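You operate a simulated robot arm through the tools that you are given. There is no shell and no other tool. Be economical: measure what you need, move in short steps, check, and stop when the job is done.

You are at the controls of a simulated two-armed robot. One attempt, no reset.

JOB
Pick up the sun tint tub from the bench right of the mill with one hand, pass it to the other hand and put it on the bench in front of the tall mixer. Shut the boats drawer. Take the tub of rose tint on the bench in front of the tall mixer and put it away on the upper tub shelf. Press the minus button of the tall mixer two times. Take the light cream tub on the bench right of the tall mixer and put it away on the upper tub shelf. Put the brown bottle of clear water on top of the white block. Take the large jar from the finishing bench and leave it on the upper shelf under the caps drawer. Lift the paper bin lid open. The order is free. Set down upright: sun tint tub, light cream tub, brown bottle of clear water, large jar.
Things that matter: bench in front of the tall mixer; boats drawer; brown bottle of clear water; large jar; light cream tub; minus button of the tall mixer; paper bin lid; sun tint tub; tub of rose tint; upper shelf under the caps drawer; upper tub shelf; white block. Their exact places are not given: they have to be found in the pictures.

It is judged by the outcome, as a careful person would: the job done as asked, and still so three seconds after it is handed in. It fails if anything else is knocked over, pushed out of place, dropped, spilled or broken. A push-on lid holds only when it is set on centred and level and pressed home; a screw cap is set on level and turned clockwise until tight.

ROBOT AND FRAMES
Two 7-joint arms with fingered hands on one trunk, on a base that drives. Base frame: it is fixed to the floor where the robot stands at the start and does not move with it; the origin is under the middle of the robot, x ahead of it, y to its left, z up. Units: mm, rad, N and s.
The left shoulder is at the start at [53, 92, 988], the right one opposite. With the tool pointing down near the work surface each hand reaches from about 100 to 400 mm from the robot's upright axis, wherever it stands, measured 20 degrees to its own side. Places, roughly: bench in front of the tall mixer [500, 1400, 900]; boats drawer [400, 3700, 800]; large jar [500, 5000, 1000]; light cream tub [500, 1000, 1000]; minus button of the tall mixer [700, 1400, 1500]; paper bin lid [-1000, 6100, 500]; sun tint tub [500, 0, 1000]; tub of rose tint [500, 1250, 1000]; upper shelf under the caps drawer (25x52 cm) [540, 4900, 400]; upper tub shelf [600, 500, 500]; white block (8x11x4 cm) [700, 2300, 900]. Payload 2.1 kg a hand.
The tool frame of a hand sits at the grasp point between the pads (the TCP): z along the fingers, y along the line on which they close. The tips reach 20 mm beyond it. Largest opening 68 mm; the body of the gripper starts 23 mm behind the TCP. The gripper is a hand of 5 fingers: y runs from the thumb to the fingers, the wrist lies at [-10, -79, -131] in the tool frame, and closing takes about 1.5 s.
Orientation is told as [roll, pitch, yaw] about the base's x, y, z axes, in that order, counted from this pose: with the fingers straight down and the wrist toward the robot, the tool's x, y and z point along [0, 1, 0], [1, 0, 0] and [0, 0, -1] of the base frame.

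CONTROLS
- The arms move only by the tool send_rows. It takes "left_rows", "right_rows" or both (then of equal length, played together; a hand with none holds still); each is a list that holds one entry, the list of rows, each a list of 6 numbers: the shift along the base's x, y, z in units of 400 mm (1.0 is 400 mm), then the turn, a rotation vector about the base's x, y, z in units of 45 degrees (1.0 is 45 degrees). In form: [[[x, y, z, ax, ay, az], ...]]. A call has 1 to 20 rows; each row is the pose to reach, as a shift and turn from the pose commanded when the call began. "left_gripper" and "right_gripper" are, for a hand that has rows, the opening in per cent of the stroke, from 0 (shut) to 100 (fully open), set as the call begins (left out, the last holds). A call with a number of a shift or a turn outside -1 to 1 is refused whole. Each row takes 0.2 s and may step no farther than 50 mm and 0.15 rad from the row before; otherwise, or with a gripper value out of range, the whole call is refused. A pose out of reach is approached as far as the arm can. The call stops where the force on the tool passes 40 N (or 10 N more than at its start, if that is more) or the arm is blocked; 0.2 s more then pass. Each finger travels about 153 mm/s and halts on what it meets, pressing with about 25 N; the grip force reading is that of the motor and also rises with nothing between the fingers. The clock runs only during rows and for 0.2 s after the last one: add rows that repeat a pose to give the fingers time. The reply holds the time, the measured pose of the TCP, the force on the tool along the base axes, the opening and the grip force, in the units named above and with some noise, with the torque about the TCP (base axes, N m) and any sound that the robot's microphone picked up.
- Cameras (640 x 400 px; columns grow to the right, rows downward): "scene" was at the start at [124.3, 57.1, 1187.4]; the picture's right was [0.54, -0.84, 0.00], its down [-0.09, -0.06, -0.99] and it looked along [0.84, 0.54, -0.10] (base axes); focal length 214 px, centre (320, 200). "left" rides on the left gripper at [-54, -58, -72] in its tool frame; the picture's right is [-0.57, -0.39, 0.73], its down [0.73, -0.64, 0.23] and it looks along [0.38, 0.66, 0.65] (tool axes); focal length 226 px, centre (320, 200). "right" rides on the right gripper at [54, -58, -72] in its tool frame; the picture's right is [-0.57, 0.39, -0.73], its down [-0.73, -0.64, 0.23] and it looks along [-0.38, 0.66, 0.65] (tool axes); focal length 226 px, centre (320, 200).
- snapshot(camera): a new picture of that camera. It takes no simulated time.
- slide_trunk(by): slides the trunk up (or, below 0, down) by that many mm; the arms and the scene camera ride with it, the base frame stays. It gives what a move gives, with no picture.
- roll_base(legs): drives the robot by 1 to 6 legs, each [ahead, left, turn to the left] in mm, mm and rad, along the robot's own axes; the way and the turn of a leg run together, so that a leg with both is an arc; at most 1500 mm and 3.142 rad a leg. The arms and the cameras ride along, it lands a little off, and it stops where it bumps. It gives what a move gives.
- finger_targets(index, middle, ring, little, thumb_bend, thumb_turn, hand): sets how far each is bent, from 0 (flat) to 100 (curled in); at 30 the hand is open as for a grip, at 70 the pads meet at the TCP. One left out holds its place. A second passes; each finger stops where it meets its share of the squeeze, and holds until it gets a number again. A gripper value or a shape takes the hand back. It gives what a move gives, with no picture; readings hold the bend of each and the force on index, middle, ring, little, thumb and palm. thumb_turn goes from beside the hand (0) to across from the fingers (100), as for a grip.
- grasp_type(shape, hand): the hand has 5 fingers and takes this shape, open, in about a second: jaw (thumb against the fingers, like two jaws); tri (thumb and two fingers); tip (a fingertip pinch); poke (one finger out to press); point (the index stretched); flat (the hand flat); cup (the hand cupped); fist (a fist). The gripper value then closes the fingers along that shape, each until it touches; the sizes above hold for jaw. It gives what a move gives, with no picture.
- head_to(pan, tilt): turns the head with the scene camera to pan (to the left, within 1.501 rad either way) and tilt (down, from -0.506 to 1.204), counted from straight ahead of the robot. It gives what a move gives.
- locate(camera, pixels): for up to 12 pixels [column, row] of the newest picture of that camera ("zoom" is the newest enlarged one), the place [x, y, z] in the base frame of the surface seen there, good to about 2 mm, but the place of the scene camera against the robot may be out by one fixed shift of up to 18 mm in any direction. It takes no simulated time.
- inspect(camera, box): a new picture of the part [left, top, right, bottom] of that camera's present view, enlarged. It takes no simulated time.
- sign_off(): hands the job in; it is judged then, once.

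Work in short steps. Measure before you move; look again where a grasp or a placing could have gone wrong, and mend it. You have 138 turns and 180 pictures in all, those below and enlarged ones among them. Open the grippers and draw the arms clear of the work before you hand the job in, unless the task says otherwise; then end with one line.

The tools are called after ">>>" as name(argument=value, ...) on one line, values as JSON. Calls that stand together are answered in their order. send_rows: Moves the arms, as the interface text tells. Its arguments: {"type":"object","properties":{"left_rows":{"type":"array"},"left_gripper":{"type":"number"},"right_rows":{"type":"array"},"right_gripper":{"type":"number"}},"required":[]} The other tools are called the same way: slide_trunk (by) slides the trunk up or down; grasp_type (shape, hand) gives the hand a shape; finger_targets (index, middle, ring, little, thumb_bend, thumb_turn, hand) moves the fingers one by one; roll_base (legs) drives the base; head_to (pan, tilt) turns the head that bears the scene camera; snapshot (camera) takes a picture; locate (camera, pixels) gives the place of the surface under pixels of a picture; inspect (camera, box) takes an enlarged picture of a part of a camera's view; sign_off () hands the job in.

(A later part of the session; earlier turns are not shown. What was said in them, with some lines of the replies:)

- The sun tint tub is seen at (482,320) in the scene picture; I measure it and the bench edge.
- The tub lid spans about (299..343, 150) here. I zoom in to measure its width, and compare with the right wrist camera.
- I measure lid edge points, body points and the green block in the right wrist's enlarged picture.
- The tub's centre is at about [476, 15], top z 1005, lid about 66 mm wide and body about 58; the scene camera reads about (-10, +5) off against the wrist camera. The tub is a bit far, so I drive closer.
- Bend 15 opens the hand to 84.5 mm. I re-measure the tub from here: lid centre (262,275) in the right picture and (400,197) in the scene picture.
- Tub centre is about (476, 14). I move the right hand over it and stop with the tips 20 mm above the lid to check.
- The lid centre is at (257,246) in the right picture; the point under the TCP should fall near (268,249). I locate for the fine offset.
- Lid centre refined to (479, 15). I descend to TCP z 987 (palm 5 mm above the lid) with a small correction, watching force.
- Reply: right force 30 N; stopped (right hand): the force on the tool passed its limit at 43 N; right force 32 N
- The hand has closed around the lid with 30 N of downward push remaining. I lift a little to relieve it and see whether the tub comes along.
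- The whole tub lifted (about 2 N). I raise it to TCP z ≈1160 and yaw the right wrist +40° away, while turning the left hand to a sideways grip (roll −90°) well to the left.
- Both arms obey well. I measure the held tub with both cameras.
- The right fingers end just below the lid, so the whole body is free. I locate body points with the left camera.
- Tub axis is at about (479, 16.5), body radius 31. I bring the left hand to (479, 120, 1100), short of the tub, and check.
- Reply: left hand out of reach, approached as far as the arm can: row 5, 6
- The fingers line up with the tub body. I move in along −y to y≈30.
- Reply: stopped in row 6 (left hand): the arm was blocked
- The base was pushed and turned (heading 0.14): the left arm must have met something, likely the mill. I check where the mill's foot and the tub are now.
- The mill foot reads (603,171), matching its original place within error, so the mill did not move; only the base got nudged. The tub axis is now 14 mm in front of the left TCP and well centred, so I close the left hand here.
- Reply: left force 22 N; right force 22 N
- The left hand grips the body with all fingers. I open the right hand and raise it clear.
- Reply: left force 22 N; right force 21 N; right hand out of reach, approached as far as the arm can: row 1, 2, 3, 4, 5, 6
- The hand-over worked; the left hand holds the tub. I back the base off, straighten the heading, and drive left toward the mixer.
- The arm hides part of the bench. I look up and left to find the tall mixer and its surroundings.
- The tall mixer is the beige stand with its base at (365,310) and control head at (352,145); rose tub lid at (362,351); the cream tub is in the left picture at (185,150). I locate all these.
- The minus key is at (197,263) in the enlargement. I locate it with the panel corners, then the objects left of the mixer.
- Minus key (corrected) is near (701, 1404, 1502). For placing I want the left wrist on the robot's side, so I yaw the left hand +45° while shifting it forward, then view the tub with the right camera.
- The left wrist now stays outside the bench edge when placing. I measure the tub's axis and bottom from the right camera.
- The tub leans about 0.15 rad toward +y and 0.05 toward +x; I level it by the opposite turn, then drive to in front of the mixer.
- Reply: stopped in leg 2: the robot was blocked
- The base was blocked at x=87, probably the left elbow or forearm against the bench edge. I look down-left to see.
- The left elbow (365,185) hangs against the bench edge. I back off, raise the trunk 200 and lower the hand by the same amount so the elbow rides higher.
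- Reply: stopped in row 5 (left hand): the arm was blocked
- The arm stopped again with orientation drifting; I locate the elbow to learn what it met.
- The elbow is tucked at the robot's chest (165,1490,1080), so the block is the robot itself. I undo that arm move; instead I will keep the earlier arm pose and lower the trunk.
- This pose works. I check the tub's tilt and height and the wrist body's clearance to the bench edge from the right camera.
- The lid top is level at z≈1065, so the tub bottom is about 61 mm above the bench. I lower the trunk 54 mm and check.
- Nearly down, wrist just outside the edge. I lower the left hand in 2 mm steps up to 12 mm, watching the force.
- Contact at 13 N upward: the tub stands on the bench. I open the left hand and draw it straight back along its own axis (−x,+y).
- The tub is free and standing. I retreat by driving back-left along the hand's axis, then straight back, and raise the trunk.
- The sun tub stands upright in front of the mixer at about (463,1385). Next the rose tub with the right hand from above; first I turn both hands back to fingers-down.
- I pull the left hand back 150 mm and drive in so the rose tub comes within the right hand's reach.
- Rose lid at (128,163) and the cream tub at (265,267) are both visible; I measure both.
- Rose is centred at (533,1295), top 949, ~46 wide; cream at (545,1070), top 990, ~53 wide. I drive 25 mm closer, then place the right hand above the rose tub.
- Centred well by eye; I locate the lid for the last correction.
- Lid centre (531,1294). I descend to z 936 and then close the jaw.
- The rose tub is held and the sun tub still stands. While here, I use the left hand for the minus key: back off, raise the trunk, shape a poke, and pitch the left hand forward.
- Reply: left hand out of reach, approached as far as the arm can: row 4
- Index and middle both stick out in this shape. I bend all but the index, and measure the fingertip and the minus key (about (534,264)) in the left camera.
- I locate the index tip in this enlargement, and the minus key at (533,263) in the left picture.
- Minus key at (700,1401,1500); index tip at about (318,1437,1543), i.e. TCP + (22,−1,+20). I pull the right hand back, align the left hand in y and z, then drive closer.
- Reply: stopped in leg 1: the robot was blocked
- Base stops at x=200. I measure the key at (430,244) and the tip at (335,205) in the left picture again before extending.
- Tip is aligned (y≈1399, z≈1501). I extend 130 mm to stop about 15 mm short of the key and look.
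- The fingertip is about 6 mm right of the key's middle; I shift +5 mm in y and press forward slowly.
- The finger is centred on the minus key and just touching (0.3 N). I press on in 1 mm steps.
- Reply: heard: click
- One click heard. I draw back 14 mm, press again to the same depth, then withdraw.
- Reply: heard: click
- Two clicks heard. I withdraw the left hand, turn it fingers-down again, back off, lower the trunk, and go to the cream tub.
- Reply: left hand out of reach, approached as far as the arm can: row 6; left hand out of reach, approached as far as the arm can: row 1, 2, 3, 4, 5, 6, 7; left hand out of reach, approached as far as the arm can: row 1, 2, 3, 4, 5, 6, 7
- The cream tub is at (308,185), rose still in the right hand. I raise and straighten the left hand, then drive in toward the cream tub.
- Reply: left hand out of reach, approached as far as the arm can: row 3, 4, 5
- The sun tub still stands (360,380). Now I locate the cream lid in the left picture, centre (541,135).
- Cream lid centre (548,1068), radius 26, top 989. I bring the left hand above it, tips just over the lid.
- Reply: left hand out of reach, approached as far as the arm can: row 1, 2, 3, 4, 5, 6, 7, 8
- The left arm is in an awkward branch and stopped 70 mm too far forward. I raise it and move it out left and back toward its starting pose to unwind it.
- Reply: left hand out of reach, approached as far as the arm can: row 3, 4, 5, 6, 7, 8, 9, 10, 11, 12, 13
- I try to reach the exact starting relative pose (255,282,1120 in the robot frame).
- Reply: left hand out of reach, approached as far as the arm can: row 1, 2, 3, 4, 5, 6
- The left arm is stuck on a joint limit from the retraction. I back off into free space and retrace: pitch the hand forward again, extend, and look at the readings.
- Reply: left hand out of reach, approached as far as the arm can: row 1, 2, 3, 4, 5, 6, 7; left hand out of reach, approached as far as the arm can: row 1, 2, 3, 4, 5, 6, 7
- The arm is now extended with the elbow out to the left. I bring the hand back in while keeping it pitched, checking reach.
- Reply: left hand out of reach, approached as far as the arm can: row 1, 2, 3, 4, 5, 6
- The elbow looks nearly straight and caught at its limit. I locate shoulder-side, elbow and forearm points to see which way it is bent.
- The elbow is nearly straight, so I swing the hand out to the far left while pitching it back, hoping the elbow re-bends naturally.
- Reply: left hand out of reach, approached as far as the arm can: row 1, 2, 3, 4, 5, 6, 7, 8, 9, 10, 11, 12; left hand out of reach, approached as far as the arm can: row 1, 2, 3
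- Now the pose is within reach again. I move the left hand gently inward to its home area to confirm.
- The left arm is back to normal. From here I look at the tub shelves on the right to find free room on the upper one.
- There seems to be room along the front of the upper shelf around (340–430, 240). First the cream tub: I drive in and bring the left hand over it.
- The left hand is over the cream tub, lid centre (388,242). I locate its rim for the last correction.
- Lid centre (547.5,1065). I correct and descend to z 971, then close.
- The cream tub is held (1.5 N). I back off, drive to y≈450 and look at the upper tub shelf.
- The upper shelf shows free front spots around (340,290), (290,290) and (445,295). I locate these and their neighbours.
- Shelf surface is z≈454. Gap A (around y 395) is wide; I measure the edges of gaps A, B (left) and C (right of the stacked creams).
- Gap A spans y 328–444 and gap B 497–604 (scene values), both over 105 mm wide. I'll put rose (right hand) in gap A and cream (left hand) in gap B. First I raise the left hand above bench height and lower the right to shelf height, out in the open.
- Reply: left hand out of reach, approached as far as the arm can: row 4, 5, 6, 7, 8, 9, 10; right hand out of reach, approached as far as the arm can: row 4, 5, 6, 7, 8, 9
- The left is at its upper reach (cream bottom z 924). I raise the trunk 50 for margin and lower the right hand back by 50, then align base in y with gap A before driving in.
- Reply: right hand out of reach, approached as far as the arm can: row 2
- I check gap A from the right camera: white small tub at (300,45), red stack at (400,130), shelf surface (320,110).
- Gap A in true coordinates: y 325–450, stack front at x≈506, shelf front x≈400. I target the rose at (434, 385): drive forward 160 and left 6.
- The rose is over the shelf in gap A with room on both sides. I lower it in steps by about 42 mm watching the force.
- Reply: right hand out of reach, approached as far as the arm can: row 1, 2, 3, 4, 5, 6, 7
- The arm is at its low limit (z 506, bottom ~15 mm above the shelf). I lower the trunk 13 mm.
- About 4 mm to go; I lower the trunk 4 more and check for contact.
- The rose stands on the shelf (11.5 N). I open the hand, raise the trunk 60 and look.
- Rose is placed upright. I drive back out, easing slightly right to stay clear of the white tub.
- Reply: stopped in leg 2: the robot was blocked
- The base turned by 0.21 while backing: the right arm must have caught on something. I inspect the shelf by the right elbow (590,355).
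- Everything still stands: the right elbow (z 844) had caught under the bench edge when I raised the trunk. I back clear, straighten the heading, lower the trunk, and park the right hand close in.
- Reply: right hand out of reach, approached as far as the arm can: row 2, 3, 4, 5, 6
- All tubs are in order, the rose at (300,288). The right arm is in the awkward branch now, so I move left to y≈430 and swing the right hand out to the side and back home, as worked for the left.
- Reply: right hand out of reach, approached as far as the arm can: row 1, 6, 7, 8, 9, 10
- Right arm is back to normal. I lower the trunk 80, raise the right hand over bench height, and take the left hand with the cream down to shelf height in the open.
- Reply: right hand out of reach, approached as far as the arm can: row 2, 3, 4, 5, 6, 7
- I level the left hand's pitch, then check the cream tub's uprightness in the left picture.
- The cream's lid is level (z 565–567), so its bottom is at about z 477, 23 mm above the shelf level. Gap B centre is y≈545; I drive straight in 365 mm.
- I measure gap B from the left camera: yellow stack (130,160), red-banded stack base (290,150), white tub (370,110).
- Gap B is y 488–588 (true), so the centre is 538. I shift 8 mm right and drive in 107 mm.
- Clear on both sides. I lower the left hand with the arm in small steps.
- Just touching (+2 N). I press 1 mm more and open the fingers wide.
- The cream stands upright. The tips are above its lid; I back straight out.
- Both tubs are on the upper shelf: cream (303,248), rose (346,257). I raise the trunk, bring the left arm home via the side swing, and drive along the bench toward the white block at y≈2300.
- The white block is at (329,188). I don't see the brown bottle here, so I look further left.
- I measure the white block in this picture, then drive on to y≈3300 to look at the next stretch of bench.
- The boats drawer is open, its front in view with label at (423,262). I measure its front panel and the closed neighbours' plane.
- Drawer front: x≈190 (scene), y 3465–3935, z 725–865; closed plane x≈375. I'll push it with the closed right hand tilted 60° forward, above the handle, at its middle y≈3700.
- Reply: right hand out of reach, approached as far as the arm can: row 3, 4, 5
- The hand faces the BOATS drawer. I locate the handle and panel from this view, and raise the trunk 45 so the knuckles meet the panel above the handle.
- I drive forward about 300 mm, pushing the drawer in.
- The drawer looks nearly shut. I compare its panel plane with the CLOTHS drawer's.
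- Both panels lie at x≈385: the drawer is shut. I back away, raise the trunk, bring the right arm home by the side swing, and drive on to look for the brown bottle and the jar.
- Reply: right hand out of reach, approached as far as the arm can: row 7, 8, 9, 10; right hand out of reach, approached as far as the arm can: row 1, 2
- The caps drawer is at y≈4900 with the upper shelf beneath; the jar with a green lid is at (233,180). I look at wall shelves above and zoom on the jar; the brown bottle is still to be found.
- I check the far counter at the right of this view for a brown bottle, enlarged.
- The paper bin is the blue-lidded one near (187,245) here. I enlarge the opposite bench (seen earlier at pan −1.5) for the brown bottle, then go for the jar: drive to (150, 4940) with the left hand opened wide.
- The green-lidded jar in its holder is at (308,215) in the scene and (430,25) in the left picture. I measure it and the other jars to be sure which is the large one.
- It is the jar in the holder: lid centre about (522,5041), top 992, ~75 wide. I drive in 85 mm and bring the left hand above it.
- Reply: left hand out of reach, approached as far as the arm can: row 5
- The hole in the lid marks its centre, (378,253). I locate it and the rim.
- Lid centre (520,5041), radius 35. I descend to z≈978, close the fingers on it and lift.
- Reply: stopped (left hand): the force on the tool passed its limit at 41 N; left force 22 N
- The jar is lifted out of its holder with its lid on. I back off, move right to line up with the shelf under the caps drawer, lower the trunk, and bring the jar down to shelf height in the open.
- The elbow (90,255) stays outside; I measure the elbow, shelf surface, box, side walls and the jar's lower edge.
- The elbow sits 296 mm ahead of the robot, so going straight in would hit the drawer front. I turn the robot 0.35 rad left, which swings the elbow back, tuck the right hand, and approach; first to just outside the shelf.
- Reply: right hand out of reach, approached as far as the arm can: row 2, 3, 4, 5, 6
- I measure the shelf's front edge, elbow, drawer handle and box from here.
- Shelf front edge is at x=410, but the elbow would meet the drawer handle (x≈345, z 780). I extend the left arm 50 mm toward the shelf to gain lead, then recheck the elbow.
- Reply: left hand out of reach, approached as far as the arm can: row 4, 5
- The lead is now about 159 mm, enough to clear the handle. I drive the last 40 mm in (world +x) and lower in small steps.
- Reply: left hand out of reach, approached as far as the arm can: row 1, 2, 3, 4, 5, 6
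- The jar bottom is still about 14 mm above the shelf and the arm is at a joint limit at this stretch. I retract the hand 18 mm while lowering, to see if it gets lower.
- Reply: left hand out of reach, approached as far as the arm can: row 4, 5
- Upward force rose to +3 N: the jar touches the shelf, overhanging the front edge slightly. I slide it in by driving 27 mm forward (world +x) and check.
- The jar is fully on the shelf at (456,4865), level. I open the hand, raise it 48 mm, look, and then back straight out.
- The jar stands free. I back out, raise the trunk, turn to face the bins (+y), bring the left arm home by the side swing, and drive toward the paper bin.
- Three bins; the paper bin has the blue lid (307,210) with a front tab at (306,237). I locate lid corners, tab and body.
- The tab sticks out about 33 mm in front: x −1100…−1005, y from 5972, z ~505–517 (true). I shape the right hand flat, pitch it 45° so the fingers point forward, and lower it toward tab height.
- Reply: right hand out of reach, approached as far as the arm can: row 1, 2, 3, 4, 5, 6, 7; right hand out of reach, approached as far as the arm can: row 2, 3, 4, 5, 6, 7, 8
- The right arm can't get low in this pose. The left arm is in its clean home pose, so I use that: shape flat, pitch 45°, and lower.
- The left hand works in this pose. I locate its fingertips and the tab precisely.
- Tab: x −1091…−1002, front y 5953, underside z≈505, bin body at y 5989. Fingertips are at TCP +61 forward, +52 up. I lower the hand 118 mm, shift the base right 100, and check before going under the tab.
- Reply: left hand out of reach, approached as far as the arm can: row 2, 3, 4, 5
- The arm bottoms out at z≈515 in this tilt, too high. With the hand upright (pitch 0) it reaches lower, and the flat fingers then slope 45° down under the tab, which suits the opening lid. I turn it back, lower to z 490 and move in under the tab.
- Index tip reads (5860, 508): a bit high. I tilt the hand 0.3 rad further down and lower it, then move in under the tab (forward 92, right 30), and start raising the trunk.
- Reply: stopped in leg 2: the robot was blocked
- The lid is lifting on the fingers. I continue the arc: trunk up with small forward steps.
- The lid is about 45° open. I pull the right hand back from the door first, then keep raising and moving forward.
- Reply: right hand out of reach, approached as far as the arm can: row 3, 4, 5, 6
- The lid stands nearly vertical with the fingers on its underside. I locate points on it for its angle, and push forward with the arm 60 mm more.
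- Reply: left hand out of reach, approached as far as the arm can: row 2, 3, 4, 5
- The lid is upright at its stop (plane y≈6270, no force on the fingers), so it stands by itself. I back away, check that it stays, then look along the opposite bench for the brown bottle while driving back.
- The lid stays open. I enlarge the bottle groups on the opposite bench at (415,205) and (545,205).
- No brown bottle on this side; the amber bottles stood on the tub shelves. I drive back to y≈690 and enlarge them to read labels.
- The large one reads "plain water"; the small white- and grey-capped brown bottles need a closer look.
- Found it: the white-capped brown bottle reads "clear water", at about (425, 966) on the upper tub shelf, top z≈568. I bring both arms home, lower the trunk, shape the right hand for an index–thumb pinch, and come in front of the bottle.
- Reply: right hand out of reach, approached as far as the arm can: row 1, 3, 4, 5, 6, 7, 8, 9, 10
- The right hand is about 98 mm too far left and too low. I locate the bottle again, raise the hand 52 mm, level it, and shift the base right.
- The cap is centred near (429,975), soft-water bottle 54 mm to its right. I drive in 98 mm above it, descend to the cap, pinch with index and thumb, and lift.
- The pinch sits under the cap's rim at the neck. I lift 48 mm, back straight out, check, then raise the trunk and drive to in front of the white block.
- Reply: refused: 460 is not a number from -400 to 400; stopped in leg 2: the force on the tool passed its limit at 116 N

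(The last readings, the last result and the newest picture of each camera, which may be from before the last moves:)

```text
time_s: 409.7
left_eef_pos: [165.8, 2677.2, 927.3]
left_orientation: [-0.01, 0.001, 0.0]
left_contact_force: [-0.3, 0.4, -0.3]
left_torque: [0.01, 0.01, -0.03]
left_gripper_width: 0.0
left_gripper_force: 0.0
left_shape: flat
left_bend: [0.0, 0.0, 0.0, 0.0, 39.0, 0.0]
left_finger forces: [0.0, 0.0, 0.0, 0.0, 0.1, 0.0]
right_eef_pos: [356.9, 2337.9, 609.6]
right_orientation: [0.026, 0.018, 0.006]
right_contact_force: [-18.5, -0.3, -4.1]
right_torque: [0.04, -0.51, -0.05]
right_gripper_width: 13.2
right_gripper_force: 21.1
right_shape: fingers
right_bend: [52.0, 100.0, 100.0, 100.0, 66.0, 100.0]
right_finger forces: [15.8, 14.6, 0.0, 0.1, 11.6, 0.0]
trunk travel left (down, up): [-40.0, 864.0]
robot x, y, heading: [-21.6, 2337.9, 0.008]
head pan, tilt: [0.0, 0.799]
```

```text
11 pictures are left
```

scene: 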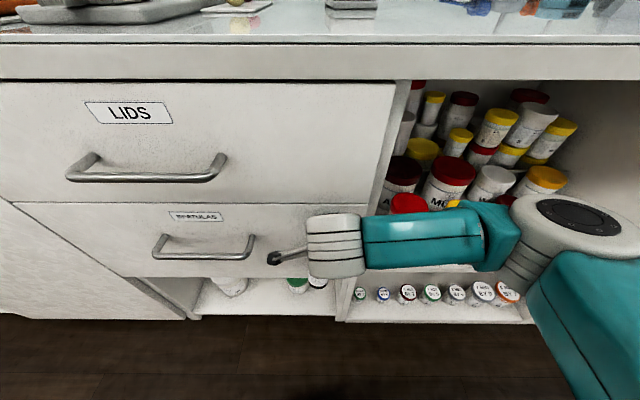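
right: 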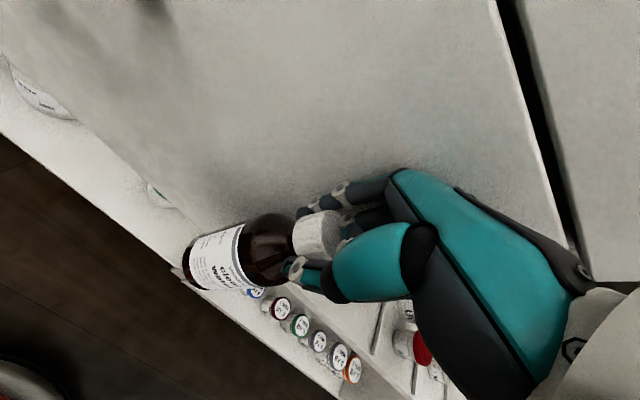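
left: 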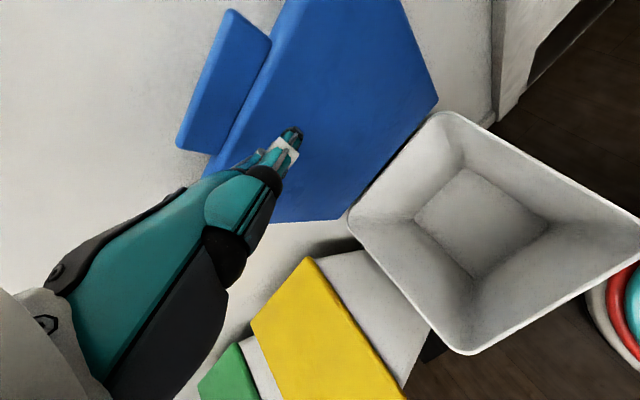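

The trunk command was too large, so the hand bumped a closed drawer front; the bottle is still held and nothing moved. I back off, raise the trunk in two steps, and move in over the bench toward the block.

>>> roll_base(legs=[[-240, 0, -0.008], [0, -44, 0]])

>>> slide_trunk(by=400)

>>> slide_trunk(by=75)

>>> roll_base(legs=[[430, 0, 0]])

>>> snapshot(camera="right")

>>> head_to(pan=-0.1, tilt=0.9)

>>> snapshot(camera="scene")

>>> locate(camera="right", pixels=[[190, 265], [215, 225], [240, 255], [320, 235], [230, 150], [260, 120], [290, 150], [250, 180], [200, 160], [280, 190], [220, 120], [300, 110]])

```text
time_s: 411.9
left_eef_pos: [-67.9, 2630.8, 927.7]
left_orientation: [-0.01, 0.002, -0.008]
left_contact_force: [0.7, -0.1, 0.1]
left_torque: [-0.04, 0.01, -0.04]
left_gripper_width: 0.1
left_gripper_force: 0.0
left_shape: flat
left_bend: [0.0, 0.0, 0.0, 0.0, 39.0, 0.0]
left_finger forces: [0.0, 0.0, 0.1, 0.0, 0.0, 0.0]
right_eef_pos: [119.5, 2290.0, 609.5]
right_orientation: [0.028, 0.019, -0.001]
right_contact_force: [0.2, -0.2, -1.6]
right_torque: [-0.01, -0.02, 0.02]
right_gripper_width: 13.5
right_gripper_force: 10.4
right_shape: fingers
right_bend: [49.0, 100.0, 100.0, 100.0, 67.0, 100.0]
right_finger forces: [9.9, 1.2, 0.0, 0.0, 10.6, 0.0]
trunk travel left (down, up): [-40.0, 864.0]
robot x, y, heading: [-265.3, 2291.7, 0.002]
head pan, tilt: [0.0, 0.799]
```

```text
time_s: 415.8
left_eef_pos: [-68.0, 2630.6, 1326.2]
left_orientation: [-0.011, 0.001, -0.007]
left_contact_force: [-0.2, 0.2, 0.0]
left_torque: [0.03, 0.03, -0.01]
left_gripper_width: 0.3
left_gripper_force: 0.0
left_shape: flat
left_bend: [0.0, 0.0, 0.0, 0.0, 39.0, 0.0]
left_finger forces: [0.1, 0.1, 0.1, 0.0, 0.1, 0.0]
right_eef_pos: [120.9, 2290.0, 1010.1]
right_orientation: [0.028, 0.016, -0.001]
right_contact_force: [-0.2, 0.1, -2.3]
right_torque: [-0.01, -0.02, 0.01]
right_gripper_width: 13.3
right_gripper_force: 11.2
right_shape: fingers
right_bend: [49.0, 100.0, 100.0, 100.0, 67.0, 100.0]
right_finger forces: [10.0, 1.2, 0.0, 0.0, 10.6, 0.1]
trunk travel left (down, up): [-440.0, 464.0]
robot x, y, heading: [-261.5, 2293.2, 0.001]
head pan, tilt: [0.0, 0.799]
```

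```text
time_s: 416.9
left_eef_pos: [-68.5, 2629.9, 1402.5]
left_orientation: [-0.01, 0.001, -0.007]
left_contact_force: [-0.6, -0.1, -0.2]
left_torque: [0.01, 0.0, 0.02]
left_gripper_width: 0.1
left_gripper_force: 0.1
left_shape: flat
left_bend: [0.0, 0.0, 0.0, 0.0, 39.0, 0.0]
left_finger forces: [0.1, 0.1, 0.1, 0.0, 0.0, 0.0]
right_eef_pos: [119.9, 2289.5, 1084.9]
right_orientation: [0.027, 0.016, -0.001]
right_contact_force: [0.2, -1.0, -1.0]
right_torque: [0.03, 0.01, 0.02]
right_gripper_width: 13.2
right_gripper_force: 10.7
right_shape: fingers
right_bend: [49.0, 100.0, 100.0, 100.0, 67.0, 100.0]
right_finger forces: [9.9, 1.2, 0.0, 0.0, 10.6, 0.1]
trunk travel left (down, up): [-515.0, 389.0]
robot x, y, heading: [-261.4, 2292.1, -0.0]
head pan, tilt: [0.0, 0.799]
```

```text
time_s: 419.5
left_eef_pos: [355.5, 2629.8, 1401.9]
left_orientation: [-0.012, 0.003, -0.008]
left_contact_force: [-0.3, 0.8, 0.1]
left_torque: [0.0, -0.04, 0.01]
left_gripper_width: 0.0
left_gripper_force: 0.1
left_shape: flat
left_bend: [0.0, 0.0, 0.0, 0.0, 39.0, 0.0]
left_finger forces: [0.0, 0.0, 0.0, 0.0, 0.0, 0.0]
right_eef_pos: [543.2, 2289.8, 1084.0]
right_orientation: [0.028, 0.016, -0.003]
right_contact_force: [-0.6, -0.1, -1.9]
right_torque: [0.02, -0.01, 0.0]
right_gripper_width: 13.1
right_gripper_force: 10.9
right_shape: fingers
right_bend: [49.0, 100.0, 100.0, 100.0, 67.0, 100.0]
right_finger forces: [10.2, 1.0, 0.0, 0.0, 10.6, 0.0]
trunk travel left (down, up): [-515.0, 389.0]
robot x, y, heading: [162.6, 2290.5, 0.003]
head pan, tilt: [0.0, 0.799]
```

```text
10 pictures are left
```

right: 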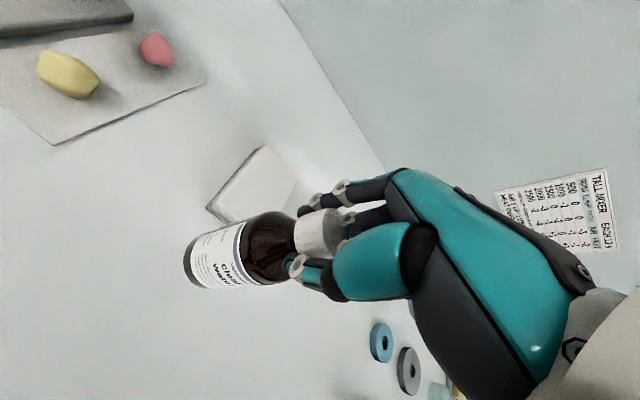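

```text
time_s: 420.1
left_eef_pos: [355.0, 2630.8, 1402.0]
left_orientation: [-0.01, 0.002, -0.007]
left_contact_force: [-0.2, 0.6, -0.1]
left_torque: [-0.02, -0.02, 0.03]
left_gripper_width: 0.0
left_gripper_force: 0.0
left_shape: flat
left_bend: [0.0, 0.0, 0.0, 0.0, 39.0, 0.0]
left_finger forces: [0.1, 0.1, 0.1, 0.0, 0.0, 0.1]
right_eef_pos: [542.3, 2290.3, 1083.8]
right_orientation: [0.029, 0.017, -0.001]
right_contact_force: [-0.1, 0.0, -1.3]
right_torque: [0.02, 0.02, 0.03]
right_gripper_width: 13.3
right_gripper_force: 11.1
right_shape: fingers
right_bend: [49.0, 100.0, 100.0, 100.0, 67.0, 100.0]
right_finger forces: [10.1, 1.0, 0.0, 0.0, 10.6, 0.1]
trunk travel left (down, up): [-515.0, 389.0]
robot x, y, heading: [160.8, 2296.9, -0.006]
head pan, tilt: [-0.099, 0.901]
```

```text
9 pictures are left
```

scene: 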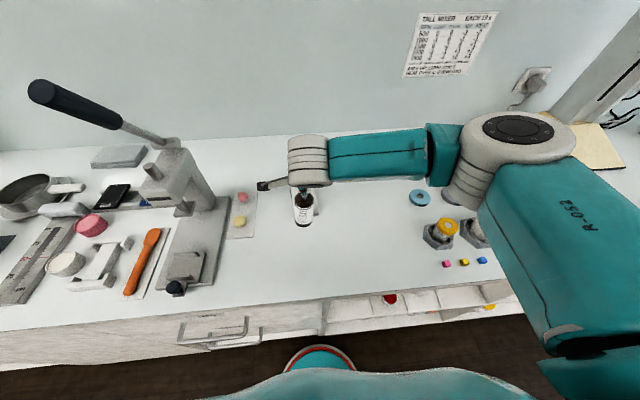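

```text
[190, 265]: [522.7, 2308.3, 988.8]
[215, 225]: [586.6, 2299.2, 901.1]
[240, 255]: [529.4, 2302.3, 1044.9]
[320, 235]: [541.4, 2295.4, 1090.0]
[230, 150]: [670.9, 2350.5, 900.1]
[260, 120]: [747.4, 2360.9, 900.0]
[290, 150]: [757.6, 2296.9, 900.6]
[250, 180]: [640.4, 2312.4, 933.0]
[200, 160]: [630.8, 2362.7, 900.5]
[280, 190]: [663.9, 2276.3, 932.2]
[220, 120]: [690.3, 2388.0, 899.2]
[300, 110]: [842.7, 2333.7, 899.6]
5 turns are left
```

The block's top is z≈932.5, spanning about x 594–692, y 2257–2335. The bottle axis is at about (539,2293), slightly tilted. I level it, move it to x≈633 with base and arm, and lower the trunk most of the way.

>>> roll_base(legs=[[36, 0, 0.004]])

>>> send_rows(right_rows=[[[0.03, 0, 0, -0.03, -0.04, 0], [0.07, 0, 0, -0.064, -0.08, 0], [0.11, 0, 0, -0.064, -0.08, 0], [0.145, 0, 0, -0.064, -0.08, 0], [0.145, 0, 0, -0.064, -0.08, 0]]])

>>> slide_trunk(by=-30)

>>> snapshot(camera="right")

>>> inspect(camera="scene", box=[240, 130, 400, 240])

>>> locate(camera="right", pixels=[[190, 265], [200, 285], [195, 245], [240, 255], [215, 235], [180, 230], [175, 260], [170, 280], [200, 200], [250, 190], [230, 160], [180, 300]])

```text
time_s: 421.0
left_eef_pos: [389.9, 2631.6, 1402.6]
left_orientation: [-0.011, 0.004, -0.001]
left_contact_force: [0.5, 0.4, -0.4]
left_torque: [-0.01, -0.01, 0.0]
left_gripper_width: 0.0
left_gripper_force: 0.0
left_shape: flat
left_bend: [0.0, 0.0, 0.0, 0.0, 39.0, 0.0]
left_finger forces: [0.0, 0.1, 0.0, 0.0, 0.1, 0.0]
right_eef_pos: [580.6, 2292.1, 1083.2]
right_orientation: [0.027, 0.02, 0.002]
right_contact_force: [0.0, -0.3, -2.2]
right_torque: [-0.02, 0.01, -0.01]
right_gripper_width: 13.2
right_gripper_force: 11.0
right_shape: fingers
right_bend: [49.0, 100.0, 100.0, 100.0, 68.0, 100.0]
right_finger forces: [10.1, 1.1, 0.0, 0.1, 10.6, 0.1]
trunk travel left (down, up): [-515.0, 389.0]
robot x, y, heading: [198.8, 2293.1, 0.003]
head pan, tilt: [-0.099, 0.901]
```

```text
time_s: 422.2
left_eef_pos: [389.5, 2631.0, 1401.9]
left_orientation: [-0.011, 0.001, -0.003]
left_contact_force: [-0.5, -0.7, 0.4]
left_torque: [-0.03, 0.0, 0.03]
left_gripper_width: 0.0
left_gripper_force: 0.2
left_shape: flat
left_bend: [0.0, 0.0, 0.0, 0.0, 39.0, 0.0]
left_finger forces: [0.0, 0.0, 0.0, 0.1, 0.0, 0.0]
right_eef_pos: [637.5, 2292.7, 1084.8]
right_orientation: [-0.024, -0.046, 0.004]
right_contact_force: [1.1, 1.0, -2.2]
right_torque: [0.01, 0.01, 0.01]
right_gripper_width: 13.3
right_gripper_force: 10.9
right_shape: fingers
right_bend: [49.0, 100.0, 100.0, 100.0, 68.0, 100.0]
right_finger forces: [10.2, 0.4, 0.1, 0.1, 10.7, 0.1]
trunk travel left (down, up): [-515.0, 389.0]
robot x, y, heading: [196.0, 2291.4, -0.002]
head pan, tilt: [-0.099, 0.901]
```

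```text
time_s: 423.0
left_eef_pos: [388.8, 2630.4, 1372.3]
left_orientation: [-0.011, 0.003, -0.001]
left_contact_force: [-0.1, -0.2, -0.5]
left_torque: [0.01, 0.0, 0.01]
left_gripper_width: 0.3
left_gripper_force: 0.1
left_shape: flat
left_bend: [0.0, 0.0, 0.0, 0.0, 39.0, 0.0]
left_finger forces: [0.1, 0.0, 0.1, 0.0, 0.1, 0.0]
right_eef_pos: [637.1, 2292.4, 1054.0]
right_orientation: [-0.02, -0.046, 0.002]
right_contact_force: [0.1, 0.8, -2.4]
right_torque: [0.02, 0.02, 0.03]
right_gripper_width: 13.0
right_gripper_force: 10.7
right_shape: fingers
right_bend: [49.0, 100.0, 100.0, 100.0, 68.0, 100.0]
right_finger forces: [10.1, 0.4, 0.0, 0.1, 10.6, 0.0]
trunk travel left (down, up): [-485.0, 419.0]
robot x, y, heading: [198.8, 2290.6, 0.005]
head pan, tilt: [-0.099, 0.901]
```

```text
8 pictures are left
```

right: 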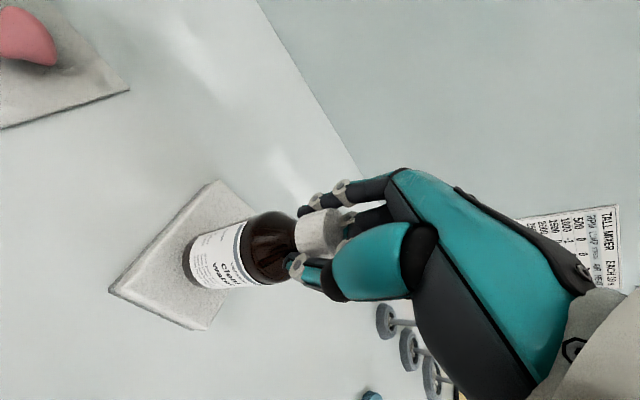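

```text
3.64 times, centred on (320, 185) of scene
```

zoom: 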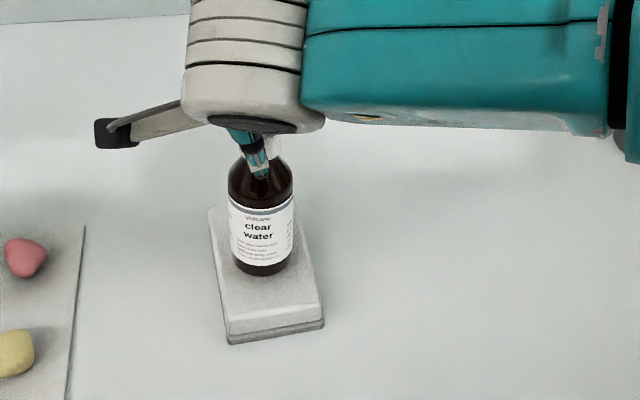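

```text
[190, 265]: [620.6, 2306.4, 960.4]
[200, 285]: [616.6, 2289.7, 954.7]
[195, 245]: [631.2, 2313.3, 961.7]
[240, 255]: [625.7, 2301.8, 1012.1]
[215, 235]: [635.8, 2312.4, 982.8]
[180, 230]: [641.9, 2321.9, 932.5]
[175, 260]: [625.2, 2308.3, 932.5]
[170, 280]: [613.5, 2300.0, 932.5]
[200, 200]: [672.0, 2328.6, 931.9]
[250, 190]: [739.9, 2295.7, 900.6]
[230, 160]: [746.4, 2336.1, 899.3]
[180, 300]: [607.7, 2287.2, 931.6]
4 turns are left
```

The bottle hangs upright over the middle of the block, about 11.5 mm above it. I lower it gently onto the block and open the pinch.

>>> slide_trunk(by=-9)

>>> slide_trunk(by=-2.5)

>>> finger_targets(hand="right", index=25, thumb_bend=20)

>>> snapshot(camera="right")

>>> inspect(camera="scene", box=[240, 130, 400, 240])

```text
time_s: 423.5
left_eef_pos: [389.2, 2631.2, 1363.6]
left_orientation: [-0.009, 0.001, -0.003]
left_contact_force: [0.5, 0.4, -0.5]
left_torque: [0.02, 0.0, 0.02]
left_gripper_width: 0.2
left_gripper_force: 0.1
left_shape: flat
left_bend: [0.0, 0.0, 0.0, 0.0, 39.0, 0.0]
left_finger forces: [0.0, 0.0, 0.0, 0.1, 0.0, 0.0]
right_eef_pos: [638.1, 2291.7, 1044.7]
right_orientation: [-0.021, -0.045, 0.004]
right_contact_force: [-0.7, 0.5, -2.4]
right_torque: [0.01, -0.01, 0.02]
right_gripper_width: 13.2
right_gripper_force: 10.6
right_shape: fingers
right_bend: [49.0, 100.0, 100.0, 100.0, 68.0, 100.0]
right_finger forces: [10.0, 0.3, 0.0, 0.0, 10.6, 0.0]
trunk travel left (down, up): [-476.0, 428.0]
robot x, y, heading: [197.3, 2290.9, -0.001]
head pan, tilt: [-0.099, 0.901]
```

```text
time_s: 424.1
left_eef_pos: [388.6, 2631.7, 1360.8]
left_orientation: [-0.012, 0.0, -0.003]
left_contact_force: [0.3, 0.3, -0.2]
left_torque: [-0.04, 0.0, 0.02]
left_gripper_width: 0.0
left_gripper_force: 0.1
left_shape: flat
left_bend: [0.0, 0.0, 0.0, 0.0, 39.0, 0.0]
left_finger forces: [0.1, 0.0, 0.0, 0.0, 0.1, 0.1]
right_eef_pos: [636.3, 2292.5, 1044.0]
right_orientation: [-0.02, -0.046, 0.004]
right_contact_force: [-0.7, 0.5, 5.8]
right_torque: [-0.04, -0.06, -0.03]
right_gripper_width: 13.1
right_gripper_force: 14.2
right_shape: fingers
right_bend: [49.0, 100.0, 100.0, 100.0, 68.0, 100.0]
right_finger forces: [10.0, 6.5, 0.0, 0.0, 11.5, 0.0]
trunk travel left (down, up): [-474.0, 430.0]
robot x, y, heading: [199.0, 2291.6, 0.003]
head pan, tilt: [-0.099, 0.901]
```

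```text
time_s: 425.1
left_eef_pos: [388.3, 2631.3, 1361.0]
left_orientation: [-0.008, 0.001, -0.004]
left_contact_force: [-0.4, 0.6, 0.9]
left_torque: [-0.03, -0.01, 0.0]
left_gripper_width: 0.2
left_gripper_force: 0.1
left_shape: flat
left_bend: [0.0, 0.0, 0.0, 0.0, 39.0, 0.0]
left_finger forces: [0.0, 0.0, 0.0, 0.1, 0.1, 0.0]
right_eef_pos: [637.6, 2291.8, 1043.2]
right_orientation: [-0.023, -0.046, 0.003]
right_contact_force: [0.1, -0.3, 8.7]
right_torque: [-0.08, -0.12, 0.01]
right_gripper_width: 72.3
right_gripper_force: 4.3
right_shape: fingers
right_bend: [25.0, 100.0, 100.0, 100.0, 20.0, 97.0]
right_finger forces: [0.1, 8.9, 0.1, 0.0, 0.0, 0.0]
trunk travel left (down, up): [-474.0, 430.0]
robot x, y, heading: [197.8, 2290.4, 0.004]
head pan, tilt: [-0.099, 0.901]
```

```text
6 pictures are left
```

right: 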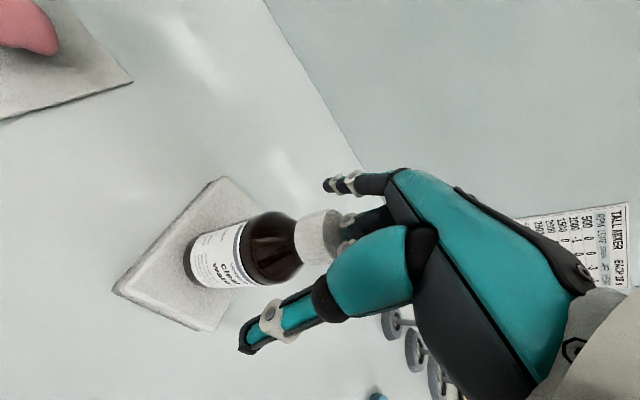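

```text
3.64 times, centred on (320, 185) of scene
3 turns are left
```

zoom: 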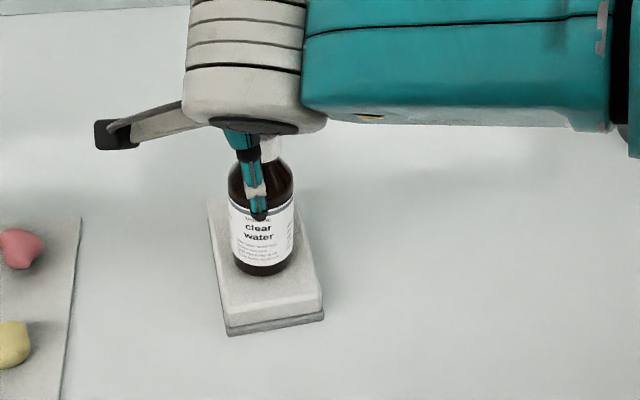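

The bottle stands on the block and the fingers are open around it. I raise the trunk straight up well above the cap, back away, and check.

>>> slide_trunk(by=90)

>>> roll_base(legs=[[-400, 0, 0]])

>>> grasp_type(hand="right", shape="jaw")

>>> grasp_type(hand="left", shape="jaw")

>>> head_to(pan=-0.1, tilt=0.5)

>>> snapshot(camera="scene")

```text
time_s: 426.3
left_eef_pos: [389.2, 2631.7, 1449.5]
left_orientation: [-0.01, 0.0, -0.004]
left_contact_force: [0.2, -0.4, 0.4]
left_torque: [-0.01, -0.01, -0.01]
left_gripper_width: 0.1
left_gripper_force: 0.1
left_shape: flat
left_bend: [0.0, 0.0, 0.0, 0.0, 39.0, 0.0]
left_finger forces: [0.0, 0.1, 0.1, 0.0, 0.0, 0.0]
right_eef_pos: [637.5, 2291.4, 1132.7]
right_orientation: [-0.022, -0.046, 0.003]
right_contact_force: [0.0, 0.4, -0.1]
right_torque: [0.01, -0.02, -0.02]
right_gripper_width: 72.8
right_gripper_force: 0.1
right_shape: fingers
right_bend: [25.0, 100.0, 100.0, 100.0, 20.0, 97.0]
right_finger forces: [0.0, 0.0, 0.1, 0.0, 0.1, 0.0]
trunk travel left (down, up): [-564.0, 340.0]
robot x, y, heading: [197.2, 2295.6, 0.003]
head pan, tilt: [-0.099, 0.901]
```

```text
time_s: 428.8
left_eef_pos: [-7.0, 2630.3, 1450.7]
left_orientation: [-0.01, 0.002, 0.0]
left_contact_force: [0.4, -0.7, -0.4]
left_torque: [-0.01, 0.02, 0.0]
left_gripper_width: 0.1
left_gripper_force: 0.1
left_shape: flat
left_bend: [0.0, 0.0, 0.0, 0.0, 39.0, 0.0]
left_finger forces: [0.0, 0.1, 0.1, 0.0, 0.0, 0.0]
right_eef_pos: [240.5, 2290.9, 1134.0]
right_orientation: [-0.024, -0.046, 0.006]
right_contact_force: [0.4, 0.4, -0.7]
right_torque: [0.01, 0.01, -0.01]
right_gripper_width: 72.5
right_gripper_force: 0.2
right_shape: fingers
right_bend: [25.0, 100.0, 100.0, 100.0, 20.0, 97.0]
right_finger forces: [0.1, 0.0, 0.0, 0.0, 0.0, 0.0]
trunk travel left (down, up): [-564.0, 340.0]
robot x, y, heading: [-198.5, 2290.2, 0.008]
head pan, tilt: [-0.099, 0.901]
```

```text
time_s: 429.7
left_eef_pos: [-5.4, 2629.9, 1451.3]
left_orientation: [-0.009, 0.003, 0.0]
left_contact_force: [0.6, 0.5, 0.0]
left_torque: [-0.01, 0.03, 0.0]
left_gripper_width: 0.1
left_gripper_force: 0.1
left_shape: flat
left_bend: [0.0, 0.0, 0.0, 0.0, 39.0, 0.0]
left_finger forces: [0.1, 0.0, 0.0, 0.0, 0.0, 0.0]
right_eef_pos: [242.4, 2289.7, 1132.9]
right_orientation: [-0.023, -0.046, 0.006]
right_contact_force: [0.6, -0.2, -1.4]
right_torque: [0.01, 0.01, -0.03]
right_gripper_width: 67.9
right_gripper_force: 0.1
right_shape: jaw
right_bend: [30.0, 30.0, 30.0, 30.0, 30.0, 98.0]
right_finger forces: [0.0, 0.1, 0.1, 0.0, 0.0, 0.1]
trunk travel left (down, up): [-564.0, 340.0]
robot x, y, heading: [-195.3, 2291.1, 0.005]
head pan, tilt: [-0.099, 0.901]
```

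```text
time_s: 430.6
left_eef_pos: [-6.7, 2629.2, 1450.6]
left_orientation: [-0.01, 0.003, 0.0]
left_contact_force: [0.5, -0.7, 1.0]
left_torque: [0.04, -0.01, 0.02]
left_gripper_width: 67.8
left_gripper_force: 0.1
left_shape: jaw
left_bend: [30.0, 30.0, 30.0, 30.0, 30.0, 98.0]
left_finger forces: [0.0, 0.0, 0.0, 0.0, 0.0, 0.1]
right_eef_pos: [242.6, 2290.9, 1132.8]
right_orientation: [-0.023, -0.047, 0.006]
right_contact_force: [-0.6, 0.3, 0.0]
right_torque: [0.0, 0.02, 0.01]
right_gripper_width: 68.0
right_gripper_force: 0.0
right_shape: jaw
right_bend: [30.0, 30.0, 30.0, 30.0, 30.0, 98.0]
right_finger forces: [0.0, 0.0, 0.0, 0.0, 0.0, 0.0]
trunk travel left (down, up): [-564.0, 340.0]
robot x, y, heading: [-191.9, 2294.4, 0.009]
head pan, tilt: [-0.099, 0.901]
```

```text
time_s: 431.4
left_eef_pos: [-5.8, 2629.9, 1451.0]
left_orientation: [-0.012, 0.002, 0.001]
left_contact_force: [0.7, -0.6, -0.4]
left_torque: [0.01, 0.01, -0.03]
left_gripper_width: 67.9
left_gripper_force: 0.1
left_shape: jaw
left_bend: [30.0, 30.0, 30.0, 30.0, 30.0, 98.0]
left_finger forces: [0.0, 0.0, 0.0, 0.0, 0.0, 0.0]
right_eef_pos: [241.9, 2291.0, 1132.6]
right_orientation: [-0.023, -0.044, 0.004]
right_contact_force: [0.3, -1.2, -0.2]
right_torque: [0.02, -0.01, -0.04]
right_gripper_width: 67.9
right_gripper_force: 0.0
right_shape: jaw
right_bend: [30.0, 30.0, 30.0, 30.0, 30.0, 98.0]
right_finger forces: [0.0, 0.0, 0.1, 0.0, 0.1, 0.1]
trunk travel left (down, up): [-564.0, 340.0]
robot x, y, heading: [-196.5, 2292.7, 0.006]
head pan, tilt: [-0.099, 0.499]
```

```text
4 pictures are left
2 turns are left
```

scene: 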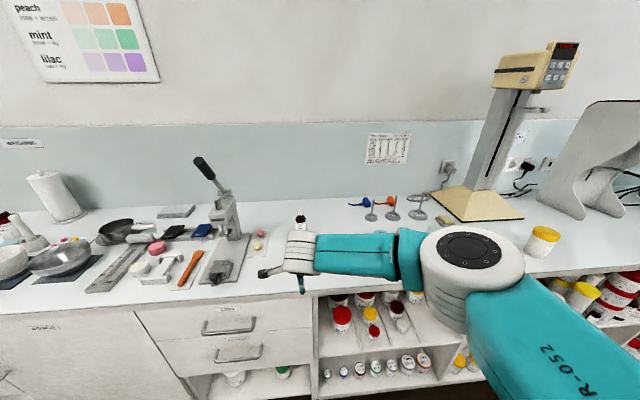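

The bottle's cap shows above the arm at (301,220), so it is still standing on the block, and the sun tub stands in front of the mixer. Both hands are open and clear of the work, so I hand the job in.

>>> sign_off()

```text
The job is handed in.
```

All eight tasks are done and handed in; both hands are open and clear of the work.
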